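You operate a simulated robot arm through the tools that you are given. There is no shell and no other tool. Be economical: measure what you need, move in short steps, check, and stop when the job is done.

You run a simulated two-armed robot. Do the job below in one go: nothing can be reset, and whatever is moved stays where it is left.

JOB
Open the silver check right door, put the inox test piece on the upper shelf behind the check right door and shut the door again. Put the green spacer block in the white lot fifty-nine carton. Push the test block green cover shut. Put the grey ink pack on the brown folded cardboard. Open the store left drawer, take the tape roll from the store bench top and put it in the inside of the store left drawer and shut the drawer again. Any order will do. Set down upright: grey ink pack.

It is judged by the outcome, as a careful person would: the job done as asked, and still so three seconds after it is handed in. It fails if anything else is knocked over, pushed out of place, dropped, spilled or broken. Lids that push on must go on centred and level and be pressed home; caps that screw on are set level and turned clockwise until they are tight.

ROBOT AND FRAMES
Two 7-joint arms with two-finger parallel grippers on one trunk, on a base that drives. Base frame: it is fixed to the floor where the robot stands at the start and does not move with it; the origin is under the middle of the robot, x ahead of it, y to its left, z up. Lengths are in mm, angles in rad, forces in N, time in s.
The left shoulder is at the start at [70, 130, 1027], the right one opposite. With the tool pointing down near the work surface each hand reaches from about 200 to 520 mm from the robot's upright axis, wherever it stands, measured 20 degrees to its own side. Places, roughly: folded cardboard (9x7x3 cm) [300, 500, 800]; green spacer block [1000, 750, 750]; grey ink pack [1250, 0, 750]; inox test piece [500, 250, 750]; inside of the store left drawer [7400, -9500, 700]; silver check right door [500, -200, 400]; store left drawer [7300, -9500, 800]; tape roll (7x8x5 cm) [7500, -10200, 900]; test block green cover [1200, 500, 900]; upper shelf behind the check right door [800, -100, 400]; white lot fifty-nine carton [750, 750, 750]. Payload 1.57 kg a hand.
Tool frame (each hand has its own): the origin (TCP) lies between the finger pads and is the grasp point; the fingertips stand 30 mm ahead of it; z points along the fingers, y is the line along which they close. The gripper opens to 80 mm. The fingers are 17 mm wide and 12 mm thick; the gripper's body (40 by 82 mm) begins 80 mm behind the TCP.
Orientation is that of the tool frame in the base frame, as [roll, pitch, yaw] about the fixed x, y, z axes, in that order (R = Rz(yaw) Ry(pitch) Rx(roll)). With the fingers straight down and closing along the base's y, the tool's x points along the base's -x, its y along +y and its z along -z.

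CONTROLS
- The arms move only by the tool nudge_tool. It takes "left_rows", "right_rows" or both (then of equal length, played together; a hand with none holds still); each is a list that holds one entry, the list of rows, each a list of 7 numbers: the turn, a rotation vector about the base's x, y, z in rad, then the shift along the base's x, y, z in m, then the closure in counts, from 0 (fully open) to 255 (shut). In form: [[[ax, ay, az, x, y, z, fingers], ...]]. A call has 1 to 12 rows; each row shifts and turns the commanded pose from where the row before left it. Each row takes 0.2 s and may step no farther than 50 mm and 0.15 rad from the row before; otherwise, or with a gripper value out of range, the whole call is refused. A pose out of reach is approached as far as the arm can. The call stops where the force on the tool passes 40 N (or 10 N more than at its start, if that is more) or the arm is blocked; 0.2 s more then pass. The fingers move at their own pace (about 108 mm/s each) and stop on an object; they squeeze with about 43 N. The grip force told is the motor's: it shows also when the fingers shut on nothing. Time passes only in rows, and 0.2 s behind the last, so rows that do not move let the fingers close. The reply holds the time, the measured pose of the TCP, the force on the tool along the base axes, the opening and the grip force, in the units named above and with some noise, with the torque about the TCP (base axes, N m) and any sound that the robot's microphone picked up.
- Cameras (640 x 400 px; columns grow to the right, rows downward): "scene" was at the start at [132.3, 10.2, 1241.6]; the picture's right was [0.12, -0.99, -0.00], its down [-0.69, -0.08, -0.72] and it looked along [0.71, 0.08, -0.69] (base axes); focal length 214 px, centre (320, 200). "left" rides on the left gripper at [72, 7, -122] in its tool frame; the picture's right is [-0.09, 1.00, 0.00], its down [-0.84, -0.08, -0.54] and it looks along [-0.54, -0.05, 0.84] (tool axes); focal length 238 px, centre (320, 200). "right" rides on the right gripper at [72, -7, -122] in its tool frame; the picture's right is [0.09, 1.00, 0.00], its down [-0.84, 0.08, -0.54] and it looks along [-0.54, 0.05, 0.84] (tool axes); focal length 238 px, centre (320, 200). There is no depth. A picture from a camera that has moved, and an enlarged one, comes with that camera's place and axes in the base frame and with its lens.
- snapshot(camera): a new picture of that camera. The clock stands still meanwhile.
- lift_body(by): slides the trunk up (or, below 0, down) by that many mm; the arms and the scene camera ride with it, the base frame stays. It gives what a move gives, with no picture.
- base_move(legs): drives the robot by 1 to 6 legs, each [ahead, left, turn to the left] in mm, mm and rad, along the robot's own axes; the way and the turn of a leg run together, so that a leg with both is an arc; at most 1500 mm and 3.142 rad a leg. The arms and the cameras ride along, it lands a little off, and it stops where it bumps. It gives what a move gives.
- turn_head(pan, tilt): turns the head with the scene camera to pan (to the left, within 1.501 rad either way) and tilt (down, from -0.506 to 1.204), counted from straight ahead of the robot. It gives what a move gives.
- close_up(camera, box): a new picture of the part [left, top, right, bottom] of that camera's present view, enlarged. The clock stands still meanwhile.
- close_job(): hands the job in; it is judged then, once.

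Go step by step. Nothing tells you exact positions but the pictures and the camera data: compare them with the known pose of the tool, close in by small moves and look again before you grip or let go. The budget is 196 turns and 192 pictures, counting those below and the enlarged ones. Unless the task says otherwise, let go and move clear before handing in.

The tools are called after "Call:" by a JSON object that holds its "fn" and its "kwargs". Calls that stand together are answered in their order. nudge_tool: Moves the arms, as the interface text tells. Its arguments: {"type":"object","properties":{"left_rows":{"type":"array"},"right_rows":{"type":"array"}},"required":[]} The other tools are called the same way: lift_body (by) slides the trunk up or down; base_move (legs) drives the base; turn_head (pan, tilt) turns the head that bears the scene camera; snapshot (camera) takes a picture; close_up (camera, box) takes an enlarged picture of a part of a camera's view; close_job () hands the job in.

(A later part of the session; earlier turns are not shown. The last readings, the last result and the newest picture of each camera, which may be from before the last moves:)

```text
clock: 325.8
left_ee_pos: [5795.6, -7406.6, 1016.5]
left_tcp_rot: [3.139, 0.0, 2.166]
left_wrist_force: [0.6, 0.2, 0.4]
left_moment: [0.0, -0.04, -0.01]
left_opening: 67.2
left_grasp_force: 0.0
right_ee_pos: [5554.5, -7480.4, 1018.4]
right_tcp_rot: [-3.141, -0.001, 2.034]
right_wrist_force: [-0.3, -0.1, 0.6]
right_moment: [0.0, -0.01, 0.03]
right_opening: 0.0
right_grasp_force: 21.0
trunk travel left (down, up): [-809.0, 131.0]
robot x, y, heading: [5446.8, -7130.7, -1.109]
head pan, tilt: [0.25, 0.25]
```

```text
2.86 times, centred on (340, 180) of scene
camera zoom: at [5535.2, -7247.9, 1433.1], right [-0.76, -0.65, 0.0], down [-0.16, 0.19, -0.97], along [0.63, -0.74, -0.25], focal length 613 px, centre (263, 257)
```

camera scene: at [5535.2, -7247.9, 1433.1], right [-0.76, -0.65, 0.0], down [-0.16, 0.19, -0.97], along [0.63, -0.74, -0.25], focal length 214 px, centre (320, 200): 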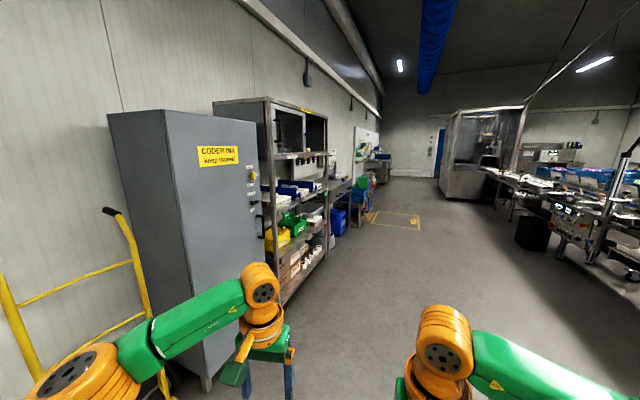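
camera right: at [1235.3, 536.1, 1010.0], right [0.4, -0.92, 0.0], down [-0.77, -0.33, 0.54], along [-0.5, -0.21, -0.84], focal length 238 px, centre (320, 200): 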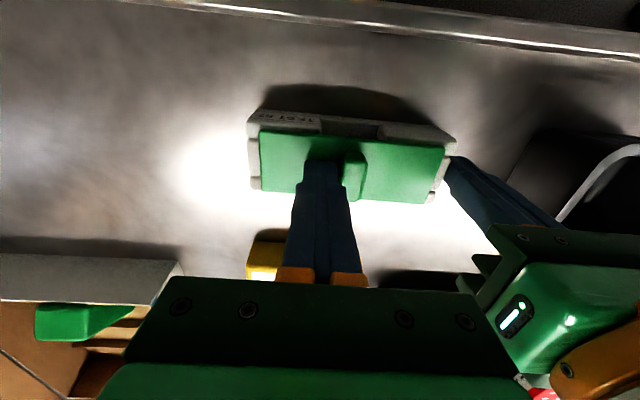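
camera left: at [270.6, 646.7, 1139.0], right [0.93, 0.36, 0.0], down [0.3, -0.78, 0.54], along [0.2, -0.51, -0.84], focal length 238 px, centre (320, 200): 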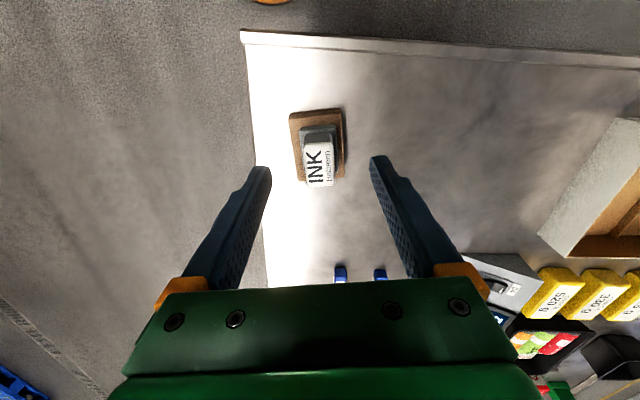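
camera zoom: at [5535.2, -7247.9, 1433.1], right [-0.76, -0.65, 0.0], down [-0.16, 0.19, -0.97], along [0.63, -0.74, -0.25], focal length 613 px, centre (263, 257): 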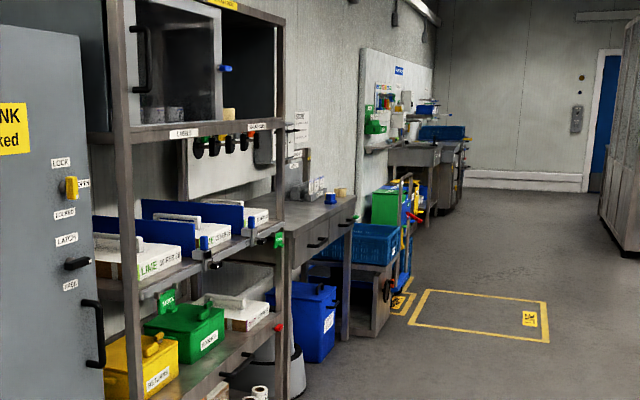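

Call:
{"fn": "base_move", "kwargs": {"legs": [[1300, -250, 0], [1250, 0, 0], [0, 0, 1.57]]}}

Call:
{"fn": "turn_head", "kwargs": {"pan": 0.0, "tilt": 0.5}}

Call:
{"fn": "snapshot", "kwargs": {"camera": "scene"}}

```text
clock: 342.3
left_ee_pos: [6623.9, -9195.7, 1016.6]
left_tcp_rot: [-3.141, 0.002, -2.536]
left_wrist_force: [0.3, -1.0, -0.8]
left_moment: [0.02, 0.02, -0.04]
left_opening: 67.5
left_grasp_force: 0.0
right_ee_pos: [6701.0, -9435.2, 1019.3]
right_tcp_rot: [-3.139, 0.0, -2.67]
right_wrist_force: [-0.6, 0.7, 0.2]
right_moment: [0.0, 0.04, -0.01]
right_opening: 0.1
right_grasp_force: 21.2
trunk travel left (down, up): [-809.0, 131.0]
robot x, y, heading: [6353.2, -9542.9, 0.469]
head pan, tilt: [0.25, 0.25]
```

```text
clock: 343.1
left_ee_pos: [6622.5, -9195.2, 1015.7]
left_tcp_rot: [3.141, 0.001, -2.537]
left_wrist_force: [-0.1, 0.3, -0.5]
left_moment: [0.0, 0.01, 0.01]
left_opening: 67.5
left_grasp_force: 0.1
right_ee_pos: [6700.4, -9434.0, 1017.5]
right_tcp_rot: [3.142, 0.001, -2.668]
right_wrist_force: [0.3, 0.5, -0.8]
right_moment: [-0.04, -0.02, 0.03]
right_opening: 0.1
right_grasp_force: 21.2
trunk travel left (down, up): [-809.0, 131.0]
robot x, y, heading: [6352.8, -9543.6, 0.475]
head pan, tilt: [0.0, 0.499]
```

```text
54 pictures are left
camera scene: at [6479.5, -9477.6, 1410.0], right [0.45, -0.89, 0.0], down [-0.43, -0.22, -0.88], along [0.78, 0.4, -0.48], focal length 214 px, centre (320, 200)
```

scene: 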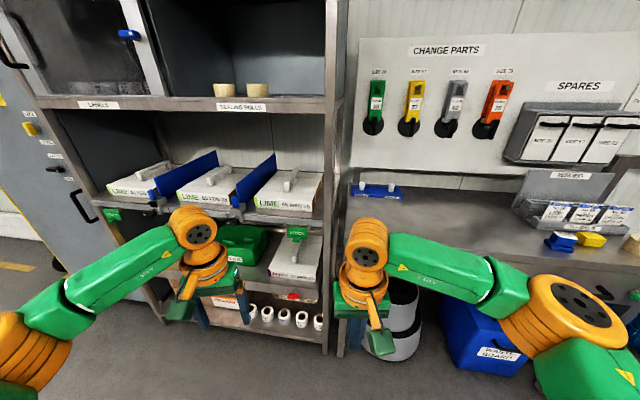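

Call:
{"fn": "turn_head", "kwargs": {"pan": -0.6, "tilt": 0.55}}

Call:
{"fn": "snapshot", "kwargs": {"camera": "scene"}}

```text
clock: 344.1
left_ee_pos: [6623.7, -9195.7, 1016.4]
left_tcp_rot: [3.14, -0.001, -2.536]
left_wrist_force: [-0.7, 0.4, -0.3]
left_moment: [0.01, 0.03, 0.0]
left_opening: 67.4
left_grasp_force: 0.0
right_ee_pos: [6700.9, -9434.1, 1018.9]
right_tcp_rot: [-3.141, -0.001, -2.667]
right_wrist_force: [0.7, -0.2, 0.3]
right_moment: [0.01, -0.01, 0.02]
right_opening: 0.0
right_grasp_force: 21.3
trunk travel left (down, up): [-809.0, 131.0]
robot x, y, heading: [6357.7, -9542.6, 0.468]
head pan, tilt: [-0.6, 0.55]
```

```text
53 pictures are left
camera scene: at [6487.5, -9530.4, 1405.4], right [-0.13, -0.99, 0.0], down [-0.52, 0.07, -0.85], along [0.85, -0.11, -0.52], focal length 214 px, centre (320, 200)
```

scene: 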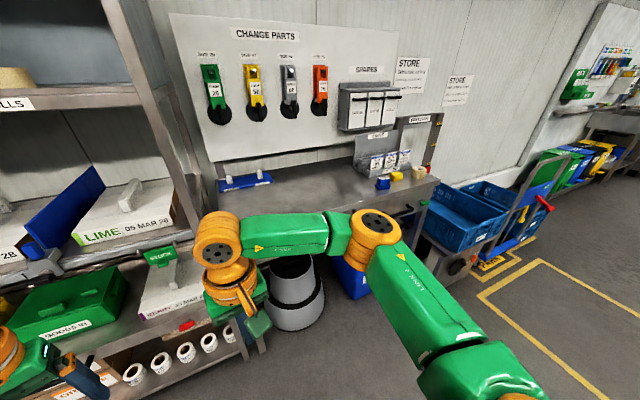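

Call:
{"fn": "base_move", "kwargs": {"legs": [[0, -560, 0]]}}

Call:
{"fn": "turn_head", "kwargs": {"pan": 0.0, "tilt": 0.6}}

Call:
{"fn": "snapshot", "kwargs": {"camera": "scene"}}

```text
clock: 347.2
left_ee_pos: [6871.2, -9682.0, 1015.3]
left_tcp_rot: [3.141, 0.001, -2.54]
left_wrist_force: [0.0, -0.1, 0.1]
left_moment: [0.01, 0.02, 0.0]
left_opening: 67.1
left_grasp_force: 0.0
right_ee_pos: [6946.9, -9922.5, 1018.8]
right_tcp_rot: [-3.14, 0.0, -2.671]
right_wrist_force: [0.0, 0.6, 0.0]
right_moment: [-0.01, 0.0, 0.0]
right_opening: 0.0
right_grasp_force: 21.3
trunk travel left (down, up): [-809.0, 131.0]
robot x, y, heading: [6599.1, -10027.8, 0.467]
head pan, tilt: [-0.6, 0.55]
```

```text
clock: 348.2
left_ee_pos: [6872.0, -9682.4, 1016.2]
left_tcp_rot: [3.141, 0.0, -2.54]
left_wrist_force: [-0.1, 0.7, 0.6]
left_moment: [0.03, 0.04, -0.03]
left_opening: 67.4
left_grasp_force: 0.0
right_ee_pos: [6947.7, -9921.5, 1018.4]
right_tcp_rot: [-3.141, -0.001, -2.672]
right_wrist_force: [-0.2, 0.7, -0.6]
right_moment: [-0.02, -0.01, 0.02]
right_opening: 0.0
right_grasp_force: 22.0
trunk travel left (down, up): [-809.0, 131.0]
robot x, y, heading: [6602.5, -10030.6, 0.464]
head pan, tilt: [0.0, 0.6]
```

```text
52 pictures are left
camera scene: at [6724.0, -9965.9, 1400.8], right [0.45, -0.89, 0.0], down [-0.5, -0.25, -0.83], along [0.74, 0.37, -0.56], focal length 214 px, centre (320, 200)
```

scene: 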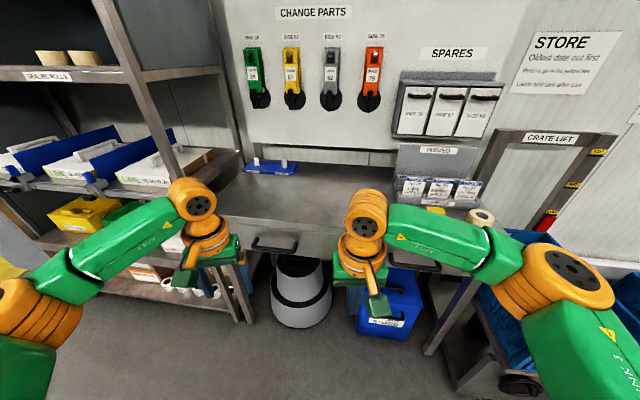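

Call:
{"fn": "close_up", "kwargs": {"camera": "scene", "box": [200, 190, 360, 300]}}

Call:
{"fn": "close_up", "kwargs": {"camera": "scene", "box": [380, 140, 540, 290]}}

```text
3.64 times, centred on (280, 245) of scene
camera zoom: at [6724.0, -9965.9, 1400.8], right [0.45, -0.89, 0.0], down [-0.5, -0.25, -0.83], along [0.74, 0.37, -0.56], focal length 780 px, centre (466, 36)
```

zoom: 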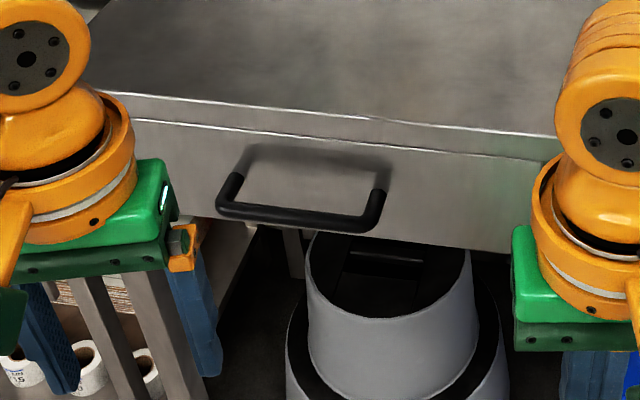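

```text
2.67 times, centred on (460, 215) of scene
camera zoom: at [6724.0, -9965.9, 1400.8], right [0.45, -0.89, 0.0], down [-0.5, -0.25, -0.83], along [0.74, 0.37, -0.56], focal length 572 px, centre (-53, 160)
```

zoom: 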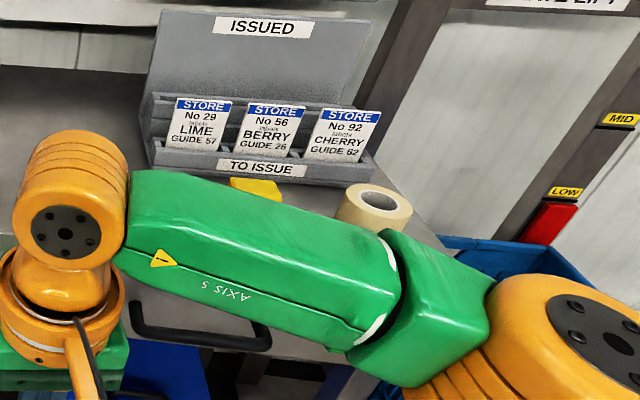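

Call:
{"fn": "base_move", "kwargs": {"legs": [[0, 0, -0.134], [0, 160, 0]]}}

Call:
{"fn": "lift_body", "kwargs": {"by": -310}}

Call:
{"fn": "turn_head", "kwargs": {"pan": 0.1, "tilt": 0.5}}

Call:
{"fn": "snapshot", "kwargs": {"camera": "scene"}}

```text
clock: 350.2
left_ee_pos: [6865.2, -9574.7, 1016.8]
left_tcp_rot: [3.138, 0.0, -2.673]
left_wrist_force: [-0.5, 0.5, 0.2]
left_moment: [-0.01, 0.0, -0.02]
left_opening: 67.4
left_grasp_force: 0.0
right_ee_pos: [6907.3, -9821.8, 1018.0]
right_tcp_rot: [3.14, 0.001, -2.81]
right_wrist_force: [0.3, -0.4, -0.3]
right_moment: [0.06, -0.02, 0.01]
right_opening: 0.2
right_grasp_force: 21.7
trunk travel left (down, up): [-809.0, 131.0]
robot x, y, heading: [6545.9, -9880.0, 0.333]
head pan, tilt: [0.0, 0.6]
```

```text
clock: 353.3
left_ee_pos: [6863.8, -9571.9, 706.4]
left_tcp_rot: [3.141, -0.001, -2.673]
left_wrist_force: [-0.9, -0.6, 0.5]
left_moment: [-0.04, 0.0, 0.0]
left_opening: 67.4
left_grasp_force: 0.1
right_ee_pos: [6906.0, -9819.7, 707.7]
right_tcp_rot: [-3.141, 0.0, -2.807]
right_wrist_force: [0.1, 0.0, -0.3]
right_moment: [-0.02, 0.0, 0.03]
right_opening: 0.2
right_grasp_force: 21.4
trunk travel left (down, up): [-499.0, 441.0]
robot x, y, heading: [6547.5, -9877.3, 0.335]
head pan, tilt: [0.0, 0.6]
```

```text
clock: 354.0
left_ee_pos: [6864.3, -9571.4, 705.2]
left_tcp_rot: [3.141, 0.0, -2.675]
left_wrist_force: [0.4, 0.3, 0.0]
left_moment: [0.0, 0.0, -0.02]
left_opening: 67.4
left_grasp_force: 0.0
right_ee_pos: [6906.7, -9820.0, 707.4]
right_tcp_rot: [-3.14, 0.0, -2.809]
right_wrist_force: [-0.4, -0.6, 0.5]
right_moment: [0.0, 0.04, 0.01]
right_opening: 0.0
right_grasp_force: 21.1
trunk travel left (down, up): [-499.0, 441.0]
robot x, y, heading: [6547.1, -9879.1, 0.328]
head pan, tilt: [0.099, 0.499]
```

```text
49 pictures are left
camera scene: at [6678.2, -9822.8, 1099.9], right [0.42, -0.91, 0.0], down [-0.44, -0.2, -0.88], along [0.8, 0.37, -0.48], focal length 214 px, centre (320, 200)
```

scene: 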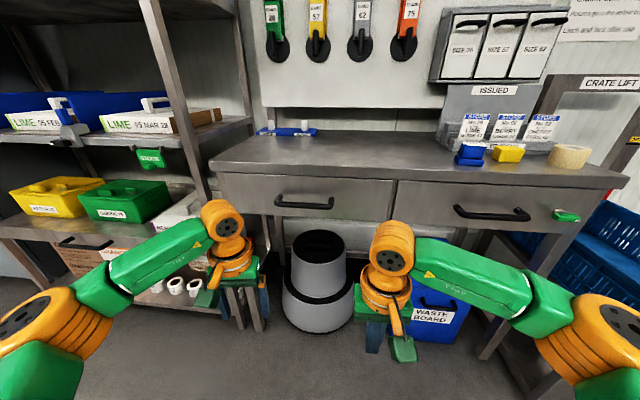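

Left drawer handle near [7220, -9514, 742]; the tape roll stands at the right end. I turn the left hand so its fingers close vertically, pointing forward.

Call:
{"fn": "nudge_tool", "kwargs": {"left_rows": [[[0, 0, 0.1435, 0, 0, 0, 60], [0, 0, 0.1435, 0, 0, 0, 60], [0, 0, 0.1435, 0, 0, 0, 60], [0, 0, 0.1435, 0, 0, 0, 60], [0, 0, 0.1435, 0, 0, 0, 60], [0, 0, 0.1435, 0, 0, 0, 60], [0, 0, 0.1435, 0, 0, 0, 60], [0, 0, 0.1435, 0, 0, 0, 60], [0, 0, 0.1435, 0, 0, 0, 60], [0, 0, 0.1435, 0, 0, 0, 60]]]}}

Call:
{"fn": "nudge_tool", "kwargs": {"left_rows": [[[0.0443, -0.1302, 0, 0, 0, 0, 60], [0.0443, -0.1302, 0, 0, 0, 0, 60], [0.0443, -0.1302, 0, 0, 0, 0, 60], [0.0443, -0.1302, 0, 0, 0, 0, 60], [0.0443, -0.1302, 0, 0, 0, 0, 60], [0.0443, -0.1302, 0, 0, 0, 0, 60], [0.0443, -0.1302, 0, 0, 0, 0, 60], [0.0443, -0.1302, 0, 0, 0, 0, 60]]]}}

Call:
{"fn": "snapshot", "kwargs": {"camera": "left"}}

Call:
{"fn": "snapshot", "kwargs": {"camera": "scene"}}

```text
clock: 356.2
left_ee_pos: [6864.0, -9572.0, 706.2]
left_tcp_rot: [3.141, 0.002, -1.238]
left_wrist_force: [-0.3, -0.2, -0.3]
left_moment: [0.02, 0.02, 0.02]
left_opening: 61.1
left_grasp_force: 0.0
right_ee_pos: [6907.6, -9820.2, 708.5]
right_tcp_rot: [-3.139, 0.0, -2.808]
right_wrist_force: [-0.5, 0.2, -0.4]
right_moment: [0.07, -0.03, -0.01]
right_opening: 0.0
right_grasp_force: 21.4
trunk travel left (down, up): [-499.0, 441.0]
robot x, y, heading: [6549.5, -9878.1, 0.331]
head pan, tilt: [0.099, 0.499]
```

```text
clock: 358.0
left_ee_pos: [6880.4, -9565.1, 705.9]
left_tcp_rot: [-2.114, -0.003, -1.242]
left_wrist_force: [-0.1, 0.8, 0.2]
left_moment: [-0.03, 0.0, 0.02]
left_opening: 61.0
left_grasp_force: 0.1
left hand out of reach, approached as far as the arm can: row 7, 8
right_ee_pos: [6906.8, -9819.6, 709.0]
right_tcp_rot: [-3.141, 0.0, -2.807]
right_wrist_force: [0.1, -1.0, 1.0]
right_moment: [0.0, 0.0, -0.03]
right_opening: 0.0
right_grasp_force: 21.4
trunk travel left (down, up): [-499.0, 441.0]
robot x, y, heading: [6549.1, -9875.6, 0.33]
head pan, tilt: [0.099, 0.499]
```

```text
48 pictures are left
camera left: at [6802.7, -9666.2, 763.7], right [-0.52, -0.08, -0.85], down [-0.67, 0.66, 0.34], along [0.53, 0.75, -0.39], focal length 238 px, centre (320, 200)
```

left: 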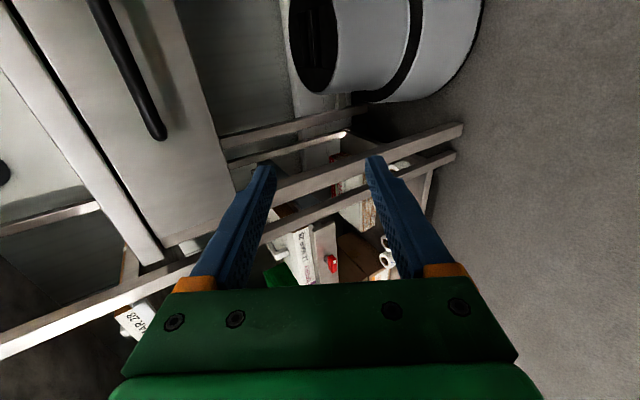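

```text
47 pictures are left
camera scene: at [6678.1, -9822.8, 1099.9], right [0.42, -0.91, 0.0], down [-0.43, -0.2, -0.88], along [0.8, 0.37, -0.48], focal length 214 px, centre (320, 200)
```

scene: 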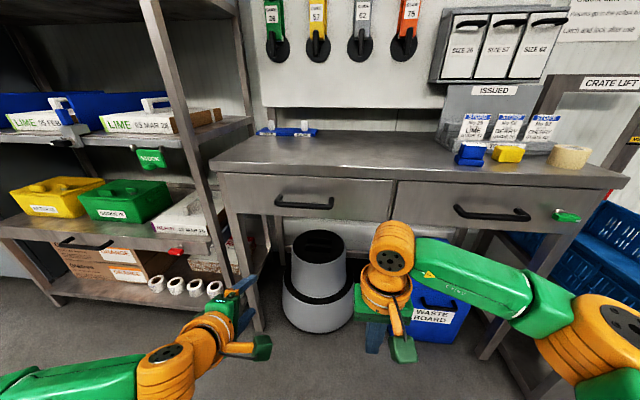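

Call:
{"fn": "base_move", "kwargs": {"legs": [[190, 0, 0]]}}

Call:
{"fn": "nudge_tool", "kwargs": {"left_rows": [[[0, 0, 0, 0.003, -0.02, 0.028, 135], [0, 0, 0, 0.003, -0.02, 0.028, 135], [0, 0, 0, 0.003, -0.02, 0.028, 135], [0, 0, 0, 0.003, -0.015, 0.028, 135]]]}}

Call:
{"fn": "snapshot", "kwargs": {"camera": "left"}}

Call:
{"fn": "close_up", "kwargs": {"camera": "scene", "box": [200, 180, 400, 380]}}

```text
clock: 359.5
left_ee_pos: [7062.7, -9503.5, 706.1]
left_tcp_rot: [-2.116, -0.001, -1.244]
left_wrist_force: [0.0, -0.8, 0.3]
left_moment: [-0.01, 0.01, 0.02]
left_opening: 60.9
left_grasp_force: 0.1
right_ee_pos: [7088.6, -9757.2, 707.4]
right_tcp_rot: [-3.14, 0.001, -2.808]
right_wrist_force: [-0.5, 0.8, -0.1]
right_moment: [-0.01, 0.04, 0.0]
right_opening: 0.0
right_grasp_force: 21.5
trunk travel left (down, up): [-499.0, 441.0]
robot x, y, heading: [6728.0, -9813.4, 0.329]
head pan, tilt: [0.099, 0.499]
```

```text
clock: 360.5
left_ee_pos: [7083.6, -9577.1, 817.8]
left_tcp_rot: [-2.119, -0.002, -1.242]
left_wrist_force: [-0.1, -0.2, 0.2]
left_moment: [0.01, -0.02, 0.0]
left_opening: 37.7
left_grasp_force: 0.1
left hand out of reach, approached as far as the arm can: row 1
right_ee_pos: [7087.8, -9758.1, 707.9]
right_tcp_rot: [3.14, 0.001, -2.81]
right_wrist_force: [0.1, -0.6, -0.1]
right_moment: [-0.05, 0.01, -0.03]
right_opening: 0.3
right_grasp_force: 21.4
trunk travel left (down, up): [-499.0, 441.0]
robot x, y, heading: [6730.5, -9814.9, 0.335]
head pan, tilt: [0.099, 0.499]
```

```text
46 pictures are left
camera left: at [7005.6, -9677.9, 875.3], right [-0.52, -0.08, -0.85], down [-0.67, 0.66, 0.35], along [0.53, 0.75, -0.39], focal length 238 px, centre (320, 200)
```

left: 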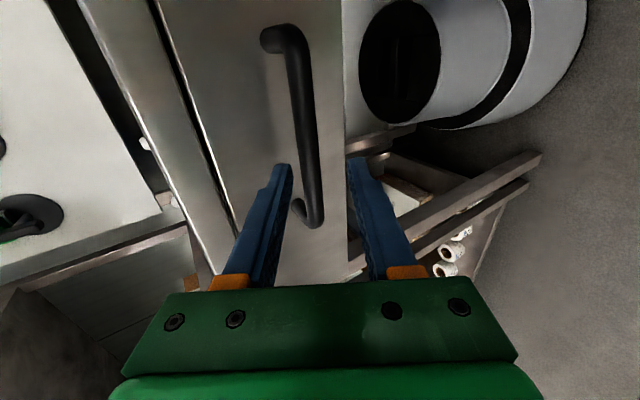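

```text
2.00 times, centred on (300, 280) of scene
camera zoom: at [6859.7, -9761.2, 1099.9], right [0.42, -0.91, 0.0], down [-0.44, -0.2, -0.88], along [0.8, 0.37, -0.48], focal length 429 px, centre (360, 40)
```

zoom: 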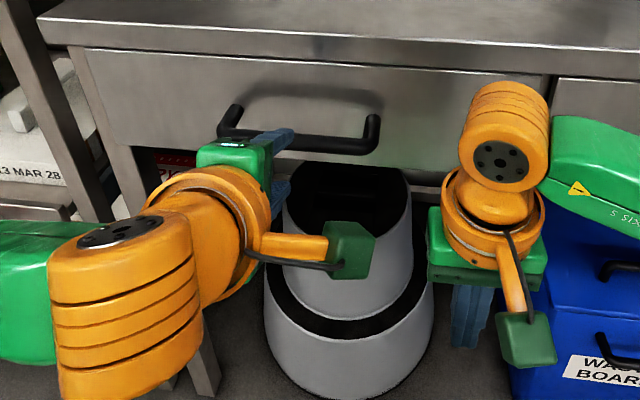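

Call:
{"fn": "nudge_tool", "kwargs": {"left_rows": [[[0, 0, 0, 0.016, 0, -0.004, 135], [0, 0, 0, 0.016, 0, -0.007, 135], [0, 0, 0, 0.016, 0, -0.008, 135], [0, 0, 0, 0.016, 0, -0.008, 135]]]}}

Call:
{"fn": "snapshot", "kwargs": {"camera": "left"}}

```text
clock: 361.5
left_ee_pos: [7147.5, -9577.0, 788.4]
left_tcp_rot: [-2.115, -0.002, -1.245]
left_wrist_force: [0.4, -0.5, 0.7]
left_moment: [0.0, 0.03, -0.02]
left_opening: 37.7
left_grasp_force: 0.1
right_ee_pos: [7088.7, -9757.1, 707.0]
right_tcp_rot: [-3.14, -0.001, -2.811]
right_wrist_force: [0.5, 0.8, 0.2]
right_moment: [-0.01, -0.02, 0.03]
right_opening: 0.1
right_grasp_force: 21.3
trunk travel left (down, up): [-499.0, 441.0]
robot x, y, heading: [6731.6, -9812.0, 0.33]
head pan, tilt: [0.099, 0.499]
```

```text
44 pictures are left
camera left: at [7070.3, -9677.9, 846.4], right [-0.52, -0.08, -0.85], down [-0.67, 0.66, 0.35], along [0.53, 0.75, -0.39], focal length 238 px, centre (320, 200)
```

left: 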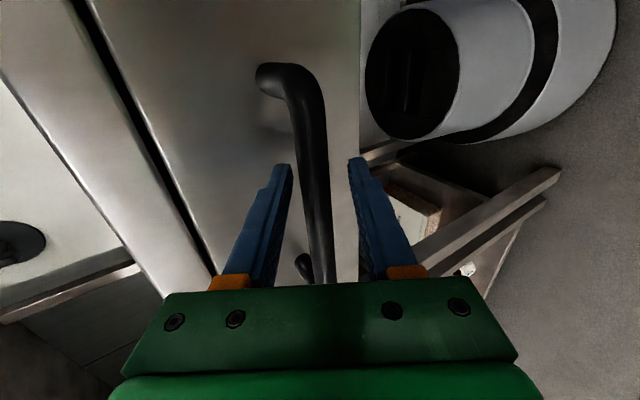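

Call:
{"fn": "nudge_tool", "kwargs": {"left_rows": [[[0, 0, 0, 0, 0, 0, 255], [0, 0, 0, 0, 0, 0, 255], [0, 0, 0, 0, 0, 0, 255]]]}}

Call:
{"fn": "base_move", "kwargs": {"legs": [[-100, 2, 0]]}}

Call:
{"fn": "snapshot", "kwargs": {"camera": "scene"}}

```text
clock: 362.3
left_ee_pos: [7146.9, -9576.9, 791.1]
left_tcp_rot: [-2.111, -0.001, -1.241]
left_wrist_force: [3.3, 3.6, 16.7]
left_moment: [0.23, -0.01, -0.25]
left_opening: 17.9
left_grasp_force: 32.4
right_ee_pos: [7086.0, -9757.4, 708.9]
right_tcp_rot: [-3.139, 0.002, -2.809]
right_wrist_force: [0.3, -0.4, 0.0]
right_moment: [-0.02, -0.01, 0.01]
right_opening: 0.2
right_grasp_force: 21.4
trunk travel left (down, up): [-499.0, 441.0]
robot x, y, heading: [6725.4, -9814.6, 0.325]
head pan, tilt: [0.099, 0.499]
```

```text
clock: 363.5
left_ee_pos: [7053.0, -9607.9, 791.4]
left_tcp_rot: [-2.11, -0.003, -1.243]
left_wrist_force: [2.0, 0.2, 15.3]
left_moment: [0.09, -0.03, -0.42]
left_opening: 17.6
left_grasp_force: 32.6
right_ee_pos: [6992.8, -9787.9, 708.9]
right_tcp_rot: [3.14, 0.003, -2.807]
right_wrist_force: [0.7, 0.5, 0.0]
right_moment: [0.0, 0.01, 0.01]
right_opening: 0.0
right_grasp_force: 21.3
trunk travel left (down, up): [-499.0, 441.0]
robot x, y, heading: [6630.4, -9847.2, 0.333]
head pan, tilt: [0.099, 0.499]
```

```text
43 pictures are left
camera scene: at [6762.6, -9792.4, 1100.5], right [0.42, -0.91, 0.0], down [-0.43, -0.2, -0.88], along [0.8, 0.37, -0.48], focal length 214 px, centre (320, 200)
```

scene: 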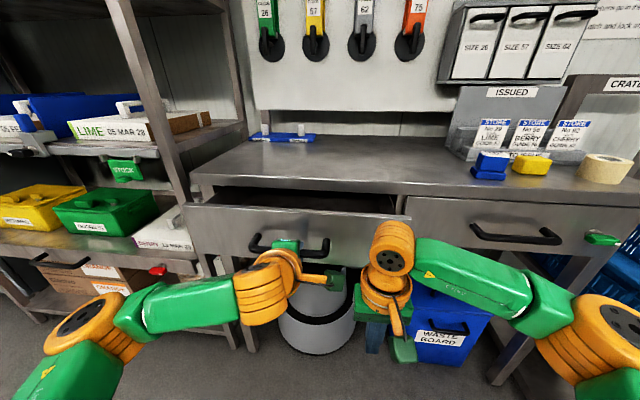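

Drawer slides open. I pull further.

Call:
{"fn": "base_move", "kwargs": {"legs": [[-150, 3, 0]]}}

Call:
{"fn": "snapshot", "kwargs": {"camera": "scene"}}

```text
clock: 364.9
left_ee_pos: [6907.9, -9654.8, 791.4]
left_tcp_rot: [-2.112, 0.0, -1.244]
left_wrist_force: [1.7, -0.2, 11.5]
left_moment: [0.31, 0.05, -0.34]
left_opening: 17.7
left_grasp_force: 32.4
right_ee_pos: [6849.4, -9834.9, 707.5]
right_tcp_rot: [-3.141, 0.004, -2.808]
right_wrist_force: [0.0, -1.0, -0.4]
right_moment: [0.0, 0.01, -0.01]
right_opening: 0.2
right_grasp_force: 21.8
trunk travel left (down, up): [-499.0, 441.0]
robot x, y, heading: [6489.9, -9894.1, 0.326]
head pan, tilt: [0.099, 0.499]
```

```text
42 pictures are left
camera scene: at [6619.8, -9838.5, 1100.3], right [0.42, -0.91, 0.0], down [-0.43, -0.2, -0.88], along [0.8, 0.37, -0.48], focal length 214 px, centre (320, 200)
```

scene: 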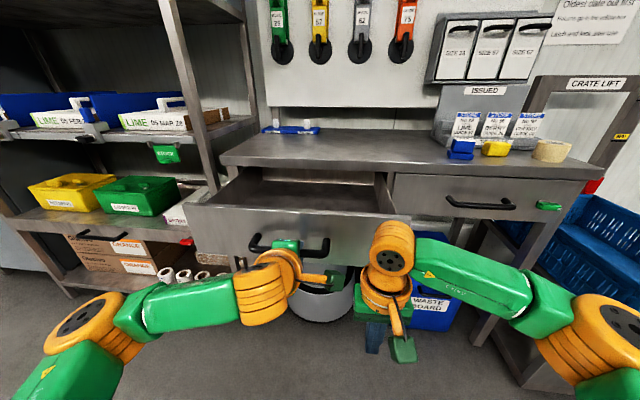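

Call:
{"fn": "nudge_tool", "kwargs": {"left_rows": [[[0, 0, 0, 0, 0, 0, 135], [0, 0, 0, 0, 0, 0, 135], [0, 0, 0, -0.0163, -0.0053, 0.0095, 135], [0, 0, 0, -0.0163, -0.0053, 0.0104, 135], [0, 0, 0, -0.0163, -0.0053, 0.0104, 135]]]}}

Call:
{"fn": "base_move", "kwargs": {"legs": [[-120, 0, 0]]}}

Call:
{"fn": "lift_body", "kwargs": {"by": 290}}

Call:
{"fn": "snapshot", "kwargs": {"camera": "scene"}}

```text
clock: 366.1
left_ee_pos: [6859.6, -9669.8, 820.0]
left_tcp_rot: [-2.113, -0.004, -1.243]
left_wrist_force: [0.3, -0.5, 0.0]
left_moment: [-0.01, -0.01, -0.02]
left_opening: 37.7
left_grasp_force: 0.1
right_ee_pos: [6849.6, -9833.8, 709.3]
right_tcp_rot: [-3.139, 0.002, -2.807]
right_wrist_force: [-0.6, 0.4, -0.2]
right_moment: [0.03, -0.03, -0.02]
right_opening: 0.0
right_grasp_force: 22.0
trunk travel left (down, up): [-499.0, 441.0]
robot x, y, heading: [6490.4, -9889.8, 0.332]
head pan, tilt: [0.099, 0.499]
```

```text
clock: 367.3
left_ee_pos: [6748.4, -9706.7, 820.2]
left_tcp_rot: [-2.113, -0.003, -1.241]
left_wrist_force: [0.1, 0.1, 1.0]
left_moment: [-0.01, 0.01, 0.01]
left_opening: 37.6
left_grasp_force: 0.0
right_ee_pos: [6738.0, -9871.2, 707.8]
right_tcp_rot: [-3.139, 0.0, -2.805]
right_wrist_force: [1.1, 1.0, -0.1]
right_moment: [0.02, -0.01, -0.04]
right_opening: 0.3
right_grasp_force: 20.8
trunk travel left (down, up): [-499.0, 441.0]
robot x, y, heading: [6376.0, -9932.7, 0.327]
head pan, tilt: [0.099, 0.499]
```

```text
clock: 370.2
left_ee_pos: [6748.5, -9706.3, 1109.4]
left_tcp_rot: [-2.112, -0.003, -1.242]
left_wrist_force: [0.1, 0.1, -0.3]
left_moment: [0.02, 0.0, -0.02]
left_opening: 37.7
left_grasp_force: 0.0
right_ee_pos: [6738.1, -9872.5, 998.4]
right_tcp_rot: [-3.139, 0.0, -2.808]
right_wrist_force: [0.5, -1.1, 0.1]
right_moment: [0.01, 0.01, 0.0]
right_opening: 0.0
right_grasp_force: 21.5
trunk travel left (down, up): [-789.0, 151.0]
robot x, y, heading: [6376.8, -9931.5, 0.33]
head pan, tilt: [0.099, 0.499]
```

```text
41 pictures are left
camera scene: at [6509.8, -9875.2, 1389.9], right [0.42, -0.91, 0.0], down [-0.43, -0.2, -0.88], along [0.8, 0.37, -0.48], focal length 214 px, centre (320, 200)
```

scene: 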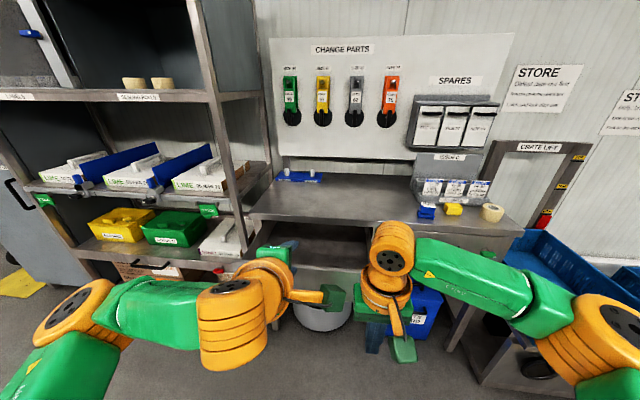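

Call:
{"fn": "nudge_tool", "kwargs": {"left_rows": [[[0, 0, 0, -0.028, -0.0, 0, 135], [0, 0, 0, -0.028, 0.01, 0, 135], [0, 0, 0, -0.028, 0.01, 0, 135], [0, 0, 0, -0.028, 0.01, 0, 135]]], "right_rows": [[[0, 0, 0, 0.02, 0, 0.01, 0], [0, 0, 0, 0.02, 0, 0.01, 0], [0, 0, 0, 0.02, 0, 0.01, 0], [0, 0, 0, 0.01, 0, 0.01, 0]]]}}

Call:
{"fn": "base_move", "kwargs": {"legs": [[0, -532, 0], [430, 0, 0]]}}

Call:
{"fn": "snapshot", "kwargs": {"camera": "scene"}}

Call:
{"fn": "snapshot", "kwargs": {"camera": "right"}}

```text
clock: 371.2
left_ee_pos: [6696.6, -9685.3, 1143.5]
left_tcp_rot: [-2.114, -0.003, -1.241]
left_wrist_force: [0.4, 0.5, -0.4]
left_moment: [-0.02, -0.04, -0.02]
left_opening: 37.5
left_grasp_force: 0.0
left hand out of reach, approached as far as the arm can: row 2, 3, 4
right_ee_pos: [6808.9, -9869.8, 1040.9]
right_tcp_rot: [-3.141, 0.002, -2.807]
right_wrist_force: [0.2, -0.2, 0.2]
right_moment: [-0.01, -0.01, 0.04]
right_opening: 79.9
right_grasp_force: 0.1
trunk travel left (down, up): [-789.0, 151.0]
robot x, y, heading: [6376.7, -9930.0, 0.333]
head pan, tilt: [0.099, 0.499]
```

```text
clock: 376.6
left_ee_pos: [7287.6, -10056.7, 1143.1]
left_tcp_rot: [-2.113, -0.003, -1.246]
left_wrist_force: [0.1, 0.5, -0.5]
left_moment: [0.01, -0.01, 0.0]
left_opening: 37.9
left_grasp_force: 0.1
right_ee_pos: [7397.6, -10243.3, 1039.4]
right_tcp_rot: [-3.141, 0.002, -2.815]
right_wrist_force: [-0.8, -0.2, 0.0]
right_moment: [0.03, 0.0, -0.01]
right_opening: 80.0
right_grasp_force: 0.1
trunk travel left (down, up): [-789.0, 151.0]
robot x, y, heading: [6963.2, -10299.9, 0.325]
head pan, tilt: [0.099, 0.499]
```

```text
40 pictures are left
camera scene: at [7098.2, -10245.6, 1390.1], right [0.41, -0.91, 0.0], down [-0.43, -0.2, -0.88], along [0.8, 0.36, -0.48], focal length 214 px, centre (320, 200)
```

scene: 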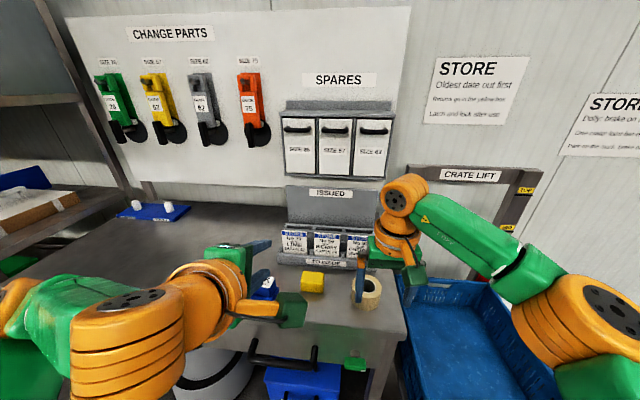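

```text
39 pictures are left
camera right: at [7332.3, -10272.5, 1161.3], right [-0.41, 0.91, 0.0], down [0.77, 0.34, 0.54], along [0.5, 0.22, -0.84], focal length 238 px, centre (320, 200)
```

right: 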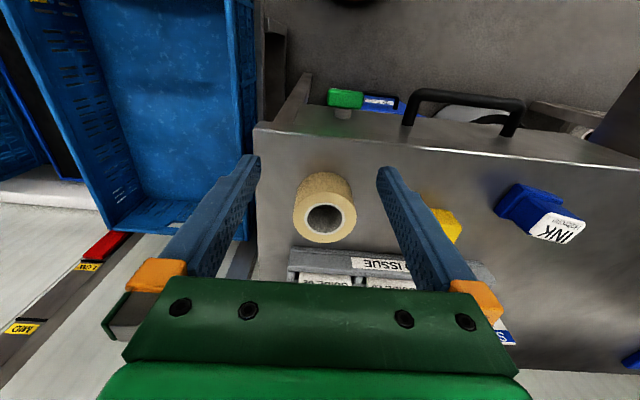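

Call:
{"fn": "base_move", "kwargs": {"legs": [[80, 0, 0]]}}

Call:
{"fn": "nudge_tool", "kwargs": {"right_rows": [[[0, 0, 0, 0.008, -0.005, -0.02, 95], [0, 0, 0, 0.008, -0.005, -0.02, 95]]]}}

Call:
{"fn": "snapshot", "kwargs": {"camera": "right"}}

```text
clock: 377.6
left_ee_pos: [7359.1, -10031.4, 1144.6]
left_tcp_rot: [-2.109, -0.003, -1.246]
left_wrist_force: [-0.6, -0.3, 0.8]
left_moment: [-0.03, 0.01, 0.0]
left_opening: 37.8
left_grasp_force: 0.1
right_ee_pos: [7469.4, -10218.6, 1042.4]
right_tcp_rot: [-3.14, 0.005, -2.812]
right_wrist_force: [-0.1, -0.8, -1.2]
right_moment: [0.01, -0.02, -0.03]
right_opening: 80.1
right_grasp_force: 0.0
trunk travel left (down, up): [-789.0, 151.0]
robot x, y, heading: [7043.4, -10272.9, 0.326]
head pan, tilt: [0.099, 0.499]
```

```text
clock: 378.2
left_ee_pos: [7361.9, -10032.2, 1144.3]
left_tcp_rot: [-2.115, -0.005, -1.245]
left_wrist_force: [-0.3, 0.5, -0.2]
left_moment: [-0.03, -0.02, 0.01]
left_opening: 37.7
left_grasp_force: 0.0
right_ee_pos: [7489.5, -10228.4, 997.7]
right_tcp_rot: [3.14, 0.002, -2.813]
right_wrist_force: [0.4, -0.7, -0.1]
right_moment: [0.02, 0.02, 0.0]
right_opening: 50.1
right_grasp_force: 0.2
trunk travel left (down, up): [-789.0, 151.0]
robot x, y, heading: [7039.5, -10275.7, 0.328]
head pan, tilt: [0.099, 0.499]
```

```text
38 pictures are left
camera right: at [7424.0, -10257.7, 1120.0], right [-0.41, 0.91, 0.0], down [0.77, 0.34, 0.54], along [0.5, 0.22, -0.84], focal length 238 px, centre (320, 200)
```

right: 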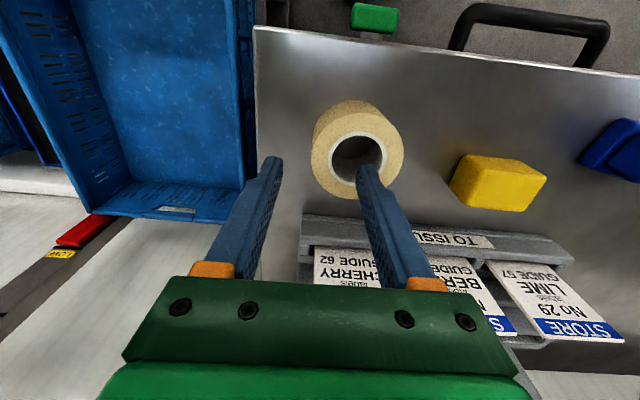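

Call:
{"fn": "nudge_tool", "kwargs": {"right_rows": [[[0, 0, 0, 0, 0, -0.03, 95], [0, 0, 0, 0, 0, -0.02, 95], [0, 0, 0, 0, 0, -0.006, 95]]]}}

Call:
{"fn": "snapshot", "kwargs": {"camera": "right"}}

```text
clock: 379.0
left_ee_pos: [7362.6, -10030.8, 1143.6]
left_tcp_rot: [-2.114, -0.002, -1.249]
left_wrist_force: [-0.3, 0.4, -0.3]
left_moment: [-0.01, 0.0, 0.01]
left_opening: 37.9
left_grasp_force: 0.0
right_ee_pos: [7489.5, -10226.7, 942.6]
right_tcp_rot: [3.141, 0.0, -2.812]
right_wrist_force: [0.1, 0.4, 0.2]
right_moment: [0.02, -0.01, 0.03]
right_opening: 50.1
right_grasp_force: 0.2
trunk travel left (down, up): [-789.0, 151.0]
robot x, y, heading: [7043.6, -10274.7, 0.327]
head pan, tilt: [0.099, 0.499]
```

```text
37 pictures are left
camera right: at [7424.2, -10256.3, 1064.2], right [-0.41, 0.91, 0.0], down [0.77, 0.34, 0.54], along [0.5, 0.22, -0.84], focal length 238 px, centre (320, 200)
```

right: 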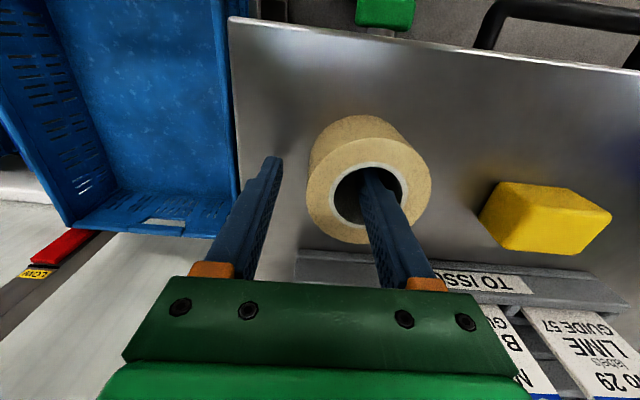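

Call:
{"fn": "nudge_tool", "kwargs": {"right_rows": [[[0, 0, 0, 0, 0, -0.006, 95], [0, 0, 0, 0, 0, 0, 255], [0, 0, 0, 0, 0, 0, 255], [0, 0, 0, 0, 0, 0, 255], [0, 0, 0, 0, 0, 0.02, 255], [0, 0, 0, 0, 0, 0.03, 255], [0, 0, 0, 0, 0, 0.04, 255]]]}}

Call:
{"fn": "snapshot", "kwargs": {"camera": "right"}}

```text
clock: 380.6
left_ee_pos: [7363.1, -10031.8, 1143.4]
left_tcp_rot: [-2.115, -0.004, -1.245]
left_wrist_force: [-0.3, 0.2, 0.0]
left_moment: [0.01, 0.03, -0.02]
left_opening: 37.7
left_grasp_force: 0.0
right_ee_pos: [7489.8, -10229.0, 1028.8]
right_tcp_rot: [-3.14, 0.001, -2.811]
right_wrist_force: [-0.3, 0.2, -1.3]
right_moment: [-0.02, -0.01, -0.03]
right_opening: 15.1
right_grasp_force: 31.2
trunk travel left (down, up): [-789.0, 151.0]
robot x, y, heading: [7040.1, -10271.9, 0.328]
head pan, tilt: [0.099, 0.499]
```

```text
36 pictures are left
camera right: at [7424.5, -10257.2, 1150.5], right [-0.41, 0.91, 0.0], down [0.77, 0.34, 0.54], along [0.5, 0.22, -0.84], focal length 238 px, centre (320, 200)
```

right: 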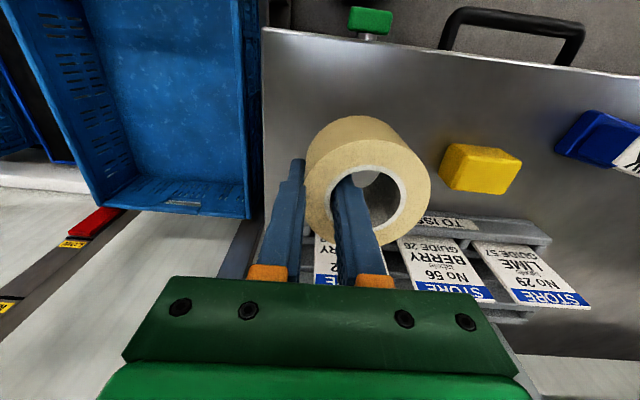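

Tape held by its wall. I carry it over to the open drawer.

Call:
{"fn": "base_move", "kwargs": {"legs": [[-200, 0, 0], [0, 700, 0]]}}

Call:
{"fn": "turn_head", "kwargs": {"pan": 0.0, "tilt": 0.8}}

Call:
{"fn": "snapshot", "kwargs": {"camera": "scene"}}

Call:
{"fn": "snapshot", "kwargs": {"camera": "right"}}

```text
clock: 385.7
left_ee_pos: [6959.0, -9437.5, 1143.0]
left_tcp_rot: [-2.113, -0.004, -1.267]
left_wrist_force: [0.0, -0.4, -0.4]
left_moment: [0.03, 0.02, -0.01]
left_opening: 37.8
left_grasp_force: 0.2
right_ee_pos: [7083.4, -9637.9, 1028.6]
right_tcp_rot: [-3.14, 0.0, -2.83]
right_wrist_force: [0.2, 0.5, -1.7]
right_moment: [-0.06, 0.03, -0.02]
right_opening: 15.3
right_grasp_force: 31.0
trunk travel left (down, up): [-789.0, 151.0]
robot x, y, heading: [6633.2, -9676.4, 0.307]
head pan, tilt: [0.099, 0.499]
```

```text
clock: 386.5
left_ee_pos: [6957.4, -9437.4, 1143.0]
left_tcp_rot: [-2.113, -0.004, -1.266]
left_wrist_force: [-0.4, 1.9, -0.8]
left_moment: [-0.01, 0.01, 0.05]
left_opening: 37.8
left_grasp_force: 0.1
right_ee_pos: [7082.5, -9637.0, 1030.2]
right_tcp_rot: [-3.14, 0.0, -2.83]
right_wrist_force: [-0.4, -1.1, -2.2]
right_moment: [-0.04, 0.02, -0.02]
right_opening: 15.4
right_grasp_force: 31.5
trunk travel left (down, up): [-789.0, 151.0]
robot x, y, heading: [6632.1, -9676.7, 0.31]
head pan, tilt: [0.0, 0.799]
```

```text
35 pictures are left
camera scene: at [6759.6, -9634.0, 1364.0], right [0.3, -0.95, 0.0], down [-0.68, -0.22, -0.7], along [0.66, 0.21, -0.72], focal length 214 px, centre (320, 200)
```

scene: 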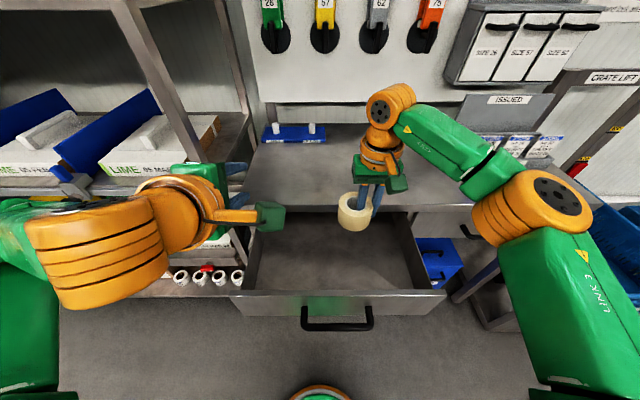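

```text
34 pictures are left
camera right: at [7016.2, -9665.1, 1149.9], right [-0.39, 0.92, 0.0], down [0.77, 0.33, 0.54], along [0.5, 0.21, -0.84], focal length 238 px, centre (320, 200)
```

right: 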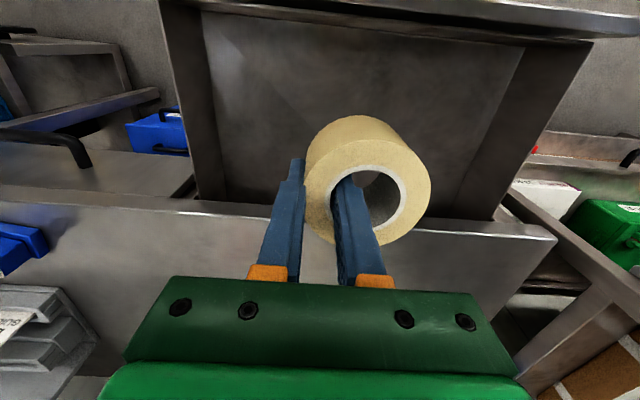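

Call:
{"fn": "nudge_tool", "kwargs": {"right_rows": [[[0, 0, 0, -0.012, -0.004, -0.04, 255], [0, 0, 0, 0, 0, -0.04, 255], [0, 0, 0, 0, 0, -0.04, 255], [0, 0, 0, 0, 0, -0.04, 255], [0, 0, 0, 0, 0, -0.03, 255]]]}}

Call:
{"fn": "snapshot", "kwargs": {"camera": "right"}}

Call:
{"fn": "close_up", "kwargs": {"camera": "scene", "box": [220, 100, 480, 340]}}

```text
clock: 387.7
left_ee_pos: [6958.9, -9437.7, 1143.5]
left_tcp_rot: [-2.115, -0.005, -1.268]
left_wrist_force: [0.1, -0.3, -1.0]
left_moment: [-0.02, -0.04, 0.01]
left_opening: 37.6
left_grasp_force: 0.1
right_ee_pos: [7070.7, -9641.4, 837.5]
right_tcp_rot: [3.141, -0.001, -2.831]
right_wrist_force: [-0.7, 0.4, -0.3]
right_moment: [0.01, 0.03, -0.03]
right_opening: 15.1
right_grasp_force: 31.5
trunk travel left (down, up): [-789.0, 151.0]
robot x, y, heading: [6635.8, -9673.0, 0.309]
head pan, tilt: [0.0, 0.799]
```

```text
33 pictures are left
camera right: at [7004.6, -9670.0, 958.8], right [-0.39, 0.92, 0.0], down [0.77, 0.33, 0.54], along [0.5, 0.21, -0.84], focal length 238 px, centre (320, 200)
```

right: 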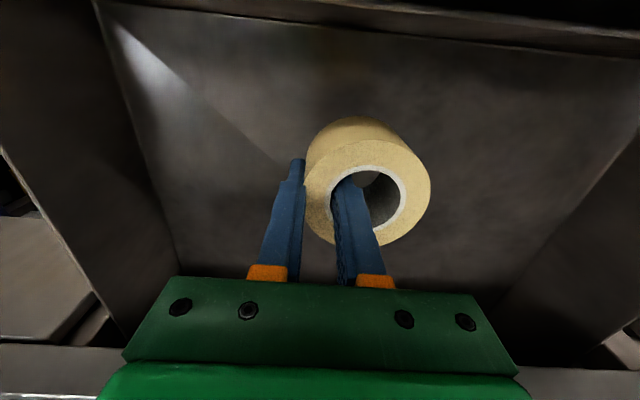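

```text
1.67 times, centred on (350, 220) of scene
camera zoom: at [6760.1, -9634.2, 1363.9], right [0.3, -0.95, 0.0], down [-0.68, -0.22, -0.7], along [0.66, 0.21, -0.72], focal length 358 px, centre (270, 167)
```

zoom: 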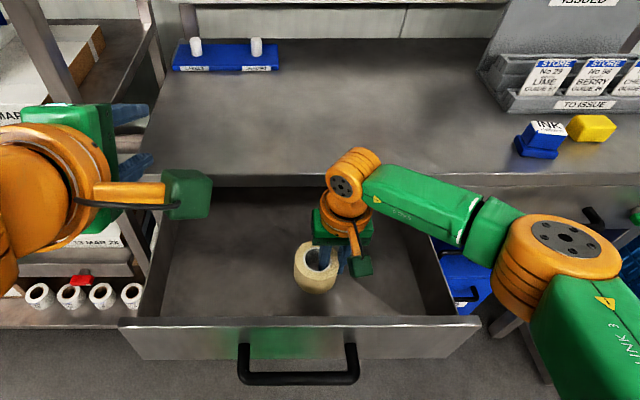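

Call:
{"fn": "nudge_tool", "kwargs": {"right_rows": [[[0, 0, 0, 0, 0, -0.012, 255], [0, 0, 0, 0, 0, -0.01, 255], [0, 0, 0, 0, 0, -0.008, 255]]]}}

Call:
{"fn": "snapshot", "kwargs": {"camera": "right"}}

```text
clock: 388.5
left_ee_pos: [6959.7, -9437.4, 1143.1]
left_tcp_rot: [-2.115, -0.004, -1.264]
left_wrist_force: [0.3, -0.1, 0.2]
left_moment: [-0.01, 0.03, 0.0]
left_opening: 37.6
left_grasp_force: 0.1
right_ee_pos: [7071.6, -9641.8, 809.2]
right_tcp_rot: [-3.14, 0.001, -2.831]
right_wrist_force: [1.0, 0.0, -1.2]
right_moment: [-0.04, 0.02, -0.01]
right_opening: 15.4
right_grasp_force: 31.3
trunk travel left (down, up): [-789.0, 151.0]
robot x, y, heading: [6633.6, -9676.5, 0.306]
head pan, tilt: [0.0, 0.799]
```

```text
31 pictures are left
camera right: at [7005.3, -9671.1, 929.8], right [-0.39, 0.92, 0.0], down [0.77, 0.33, 0.54], along [0.5, 0.21, -0.84], focal length 238 px, centre (320, 200)
```

right: 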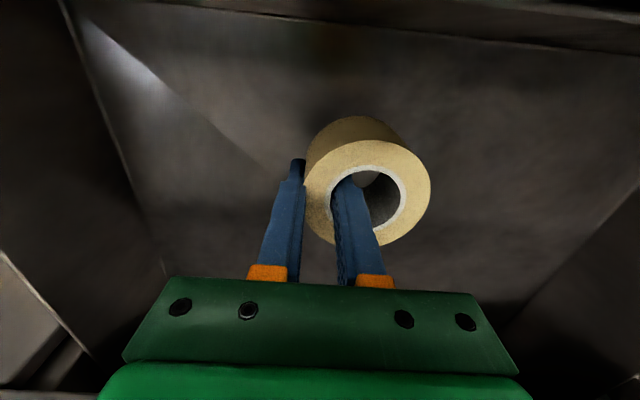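

Call:
{"fn": "nudge_tool", "kwargs": {"right_rows": [[[0, 0, 0, 0, 0, -0.008, 255], [0, 0, 0, 0, 0, -0.006, 255], [0, 0, 0, 0, 0, -0.005, 255], [0, 0, 0, 0, 0, -0.004, 255]]]}}

```text
clock: 389.5
left_ee_pos: [6959.3, -9437.9, 1144.0]
left_tcp_rot: [-2.115, -0.003, -1.266]
left_wrist_force: [-0.6, 0.2, 0.0]
left_moment: [0.0, 0.0, 0.01]
left_opening: 37.5
left_grasp_force: 0.0
right_ee_pos: [7071.5, -9641.9, 785.7]
right_tcp_rot: [3.141, -0.001, -2.83]
right_wrist_force: [0.1, -0.3, -0.9]
right_moment: [-0.01, -0.04, 0.01]
right_opening: 15.2
right_grasp_force: 31.4
trunk travel left (down, up): [-789.0, 151.0]
robot x, y, heading: [6634.3, -9673.4, 0.305]
head pan, tilt: [0.0, 0.799]
```

Call:
{"fn": "nudge_tool", "kwargs": {"right_rows": [[[0, 0, 0, 0, 0, -0.004, 255], [0, 0, 0, 0, 0, -0.003, 255], [0, 0, 0, 0, 0, -0.003, 255]]]}}

Call:
{"fn": "snapshot", "kwargs": {"camera": "right"}}

```text
clock: 390.3
left_ee_pos: [6958.8, -9438.3, 1143.7]
left_tcp_rot: [-2.113, -0.003, -1.266]
left_wrist_force: [-0.3, 0.4, 0.2]
left_moment: [-0.01, 0.0, 0.01]
left_opening: 37.7
left_grasp_force: 0.1
right_ee_pos: [7070.7, -9641.8, 776.2]
right_tcp_rot: [-3.142, 0.0, -2.831]
right_wrist_force: [-0.2, 0.2, 0.3]
right_moment: [-0.03, 0.02, -0.03]
right_opening: 15.2
right_grasp_force: 30.5
trunk travel left (down, up): [-789.0, 151.0]
robot x, y, heading: [6633.5, -9676.4, 0.306]
head pan, tilt: [0.0, 0.799]
```

```text
30 pictures are left
camera right: at [7004.1, -9669.5, 897.3], right [-0.39, 0.92, 0.0], down [0.77, 0.33, 0.54], along [0.5, 0.21, -0.84], focal length 238 px, centre (320, 200)
```

right: 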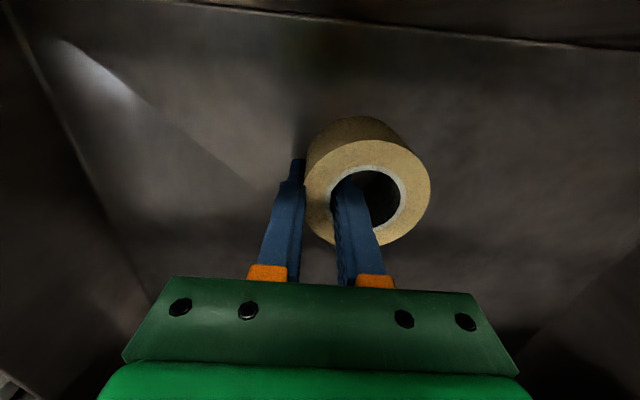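

Call:
{"fn": "nudge_tool", "kwargs": {"right_rows": [[[0, 0, 0, 0, 0, -0.002, 255], [0, 0, 0, 0, 0, -0.002, 255]]]}}

```text
clock: 390.9
left_ee_pos: [6955.6, -9438.4, 1145.0]
left_tcp_rot: [-2.111, -0.004, -1.264]
left_wrist_force: [0.0, -0.1, -1.3]
left_moment: [0.01, -0.02, 0.02]
left_opening: 37.8
left_grasp_force: 0.1
right_ee_pos: [7067.5, -9643.0, 774.7]
right_tcp_rot: [-3.141, 0.005, -2.833]
right_wrist_force: [2.8, -3.0, 20.4]
right_moment: [0.01, 0.29, 0.04]
right_opening: 15.4
right_grasp_force: 31.1
trunk travel left (down, up): [-789.0, 151.0]
robot x, y, heading: [6634.2, -9671.0, 0.312]
head pan, tilt: [0.0, 0.799]
```

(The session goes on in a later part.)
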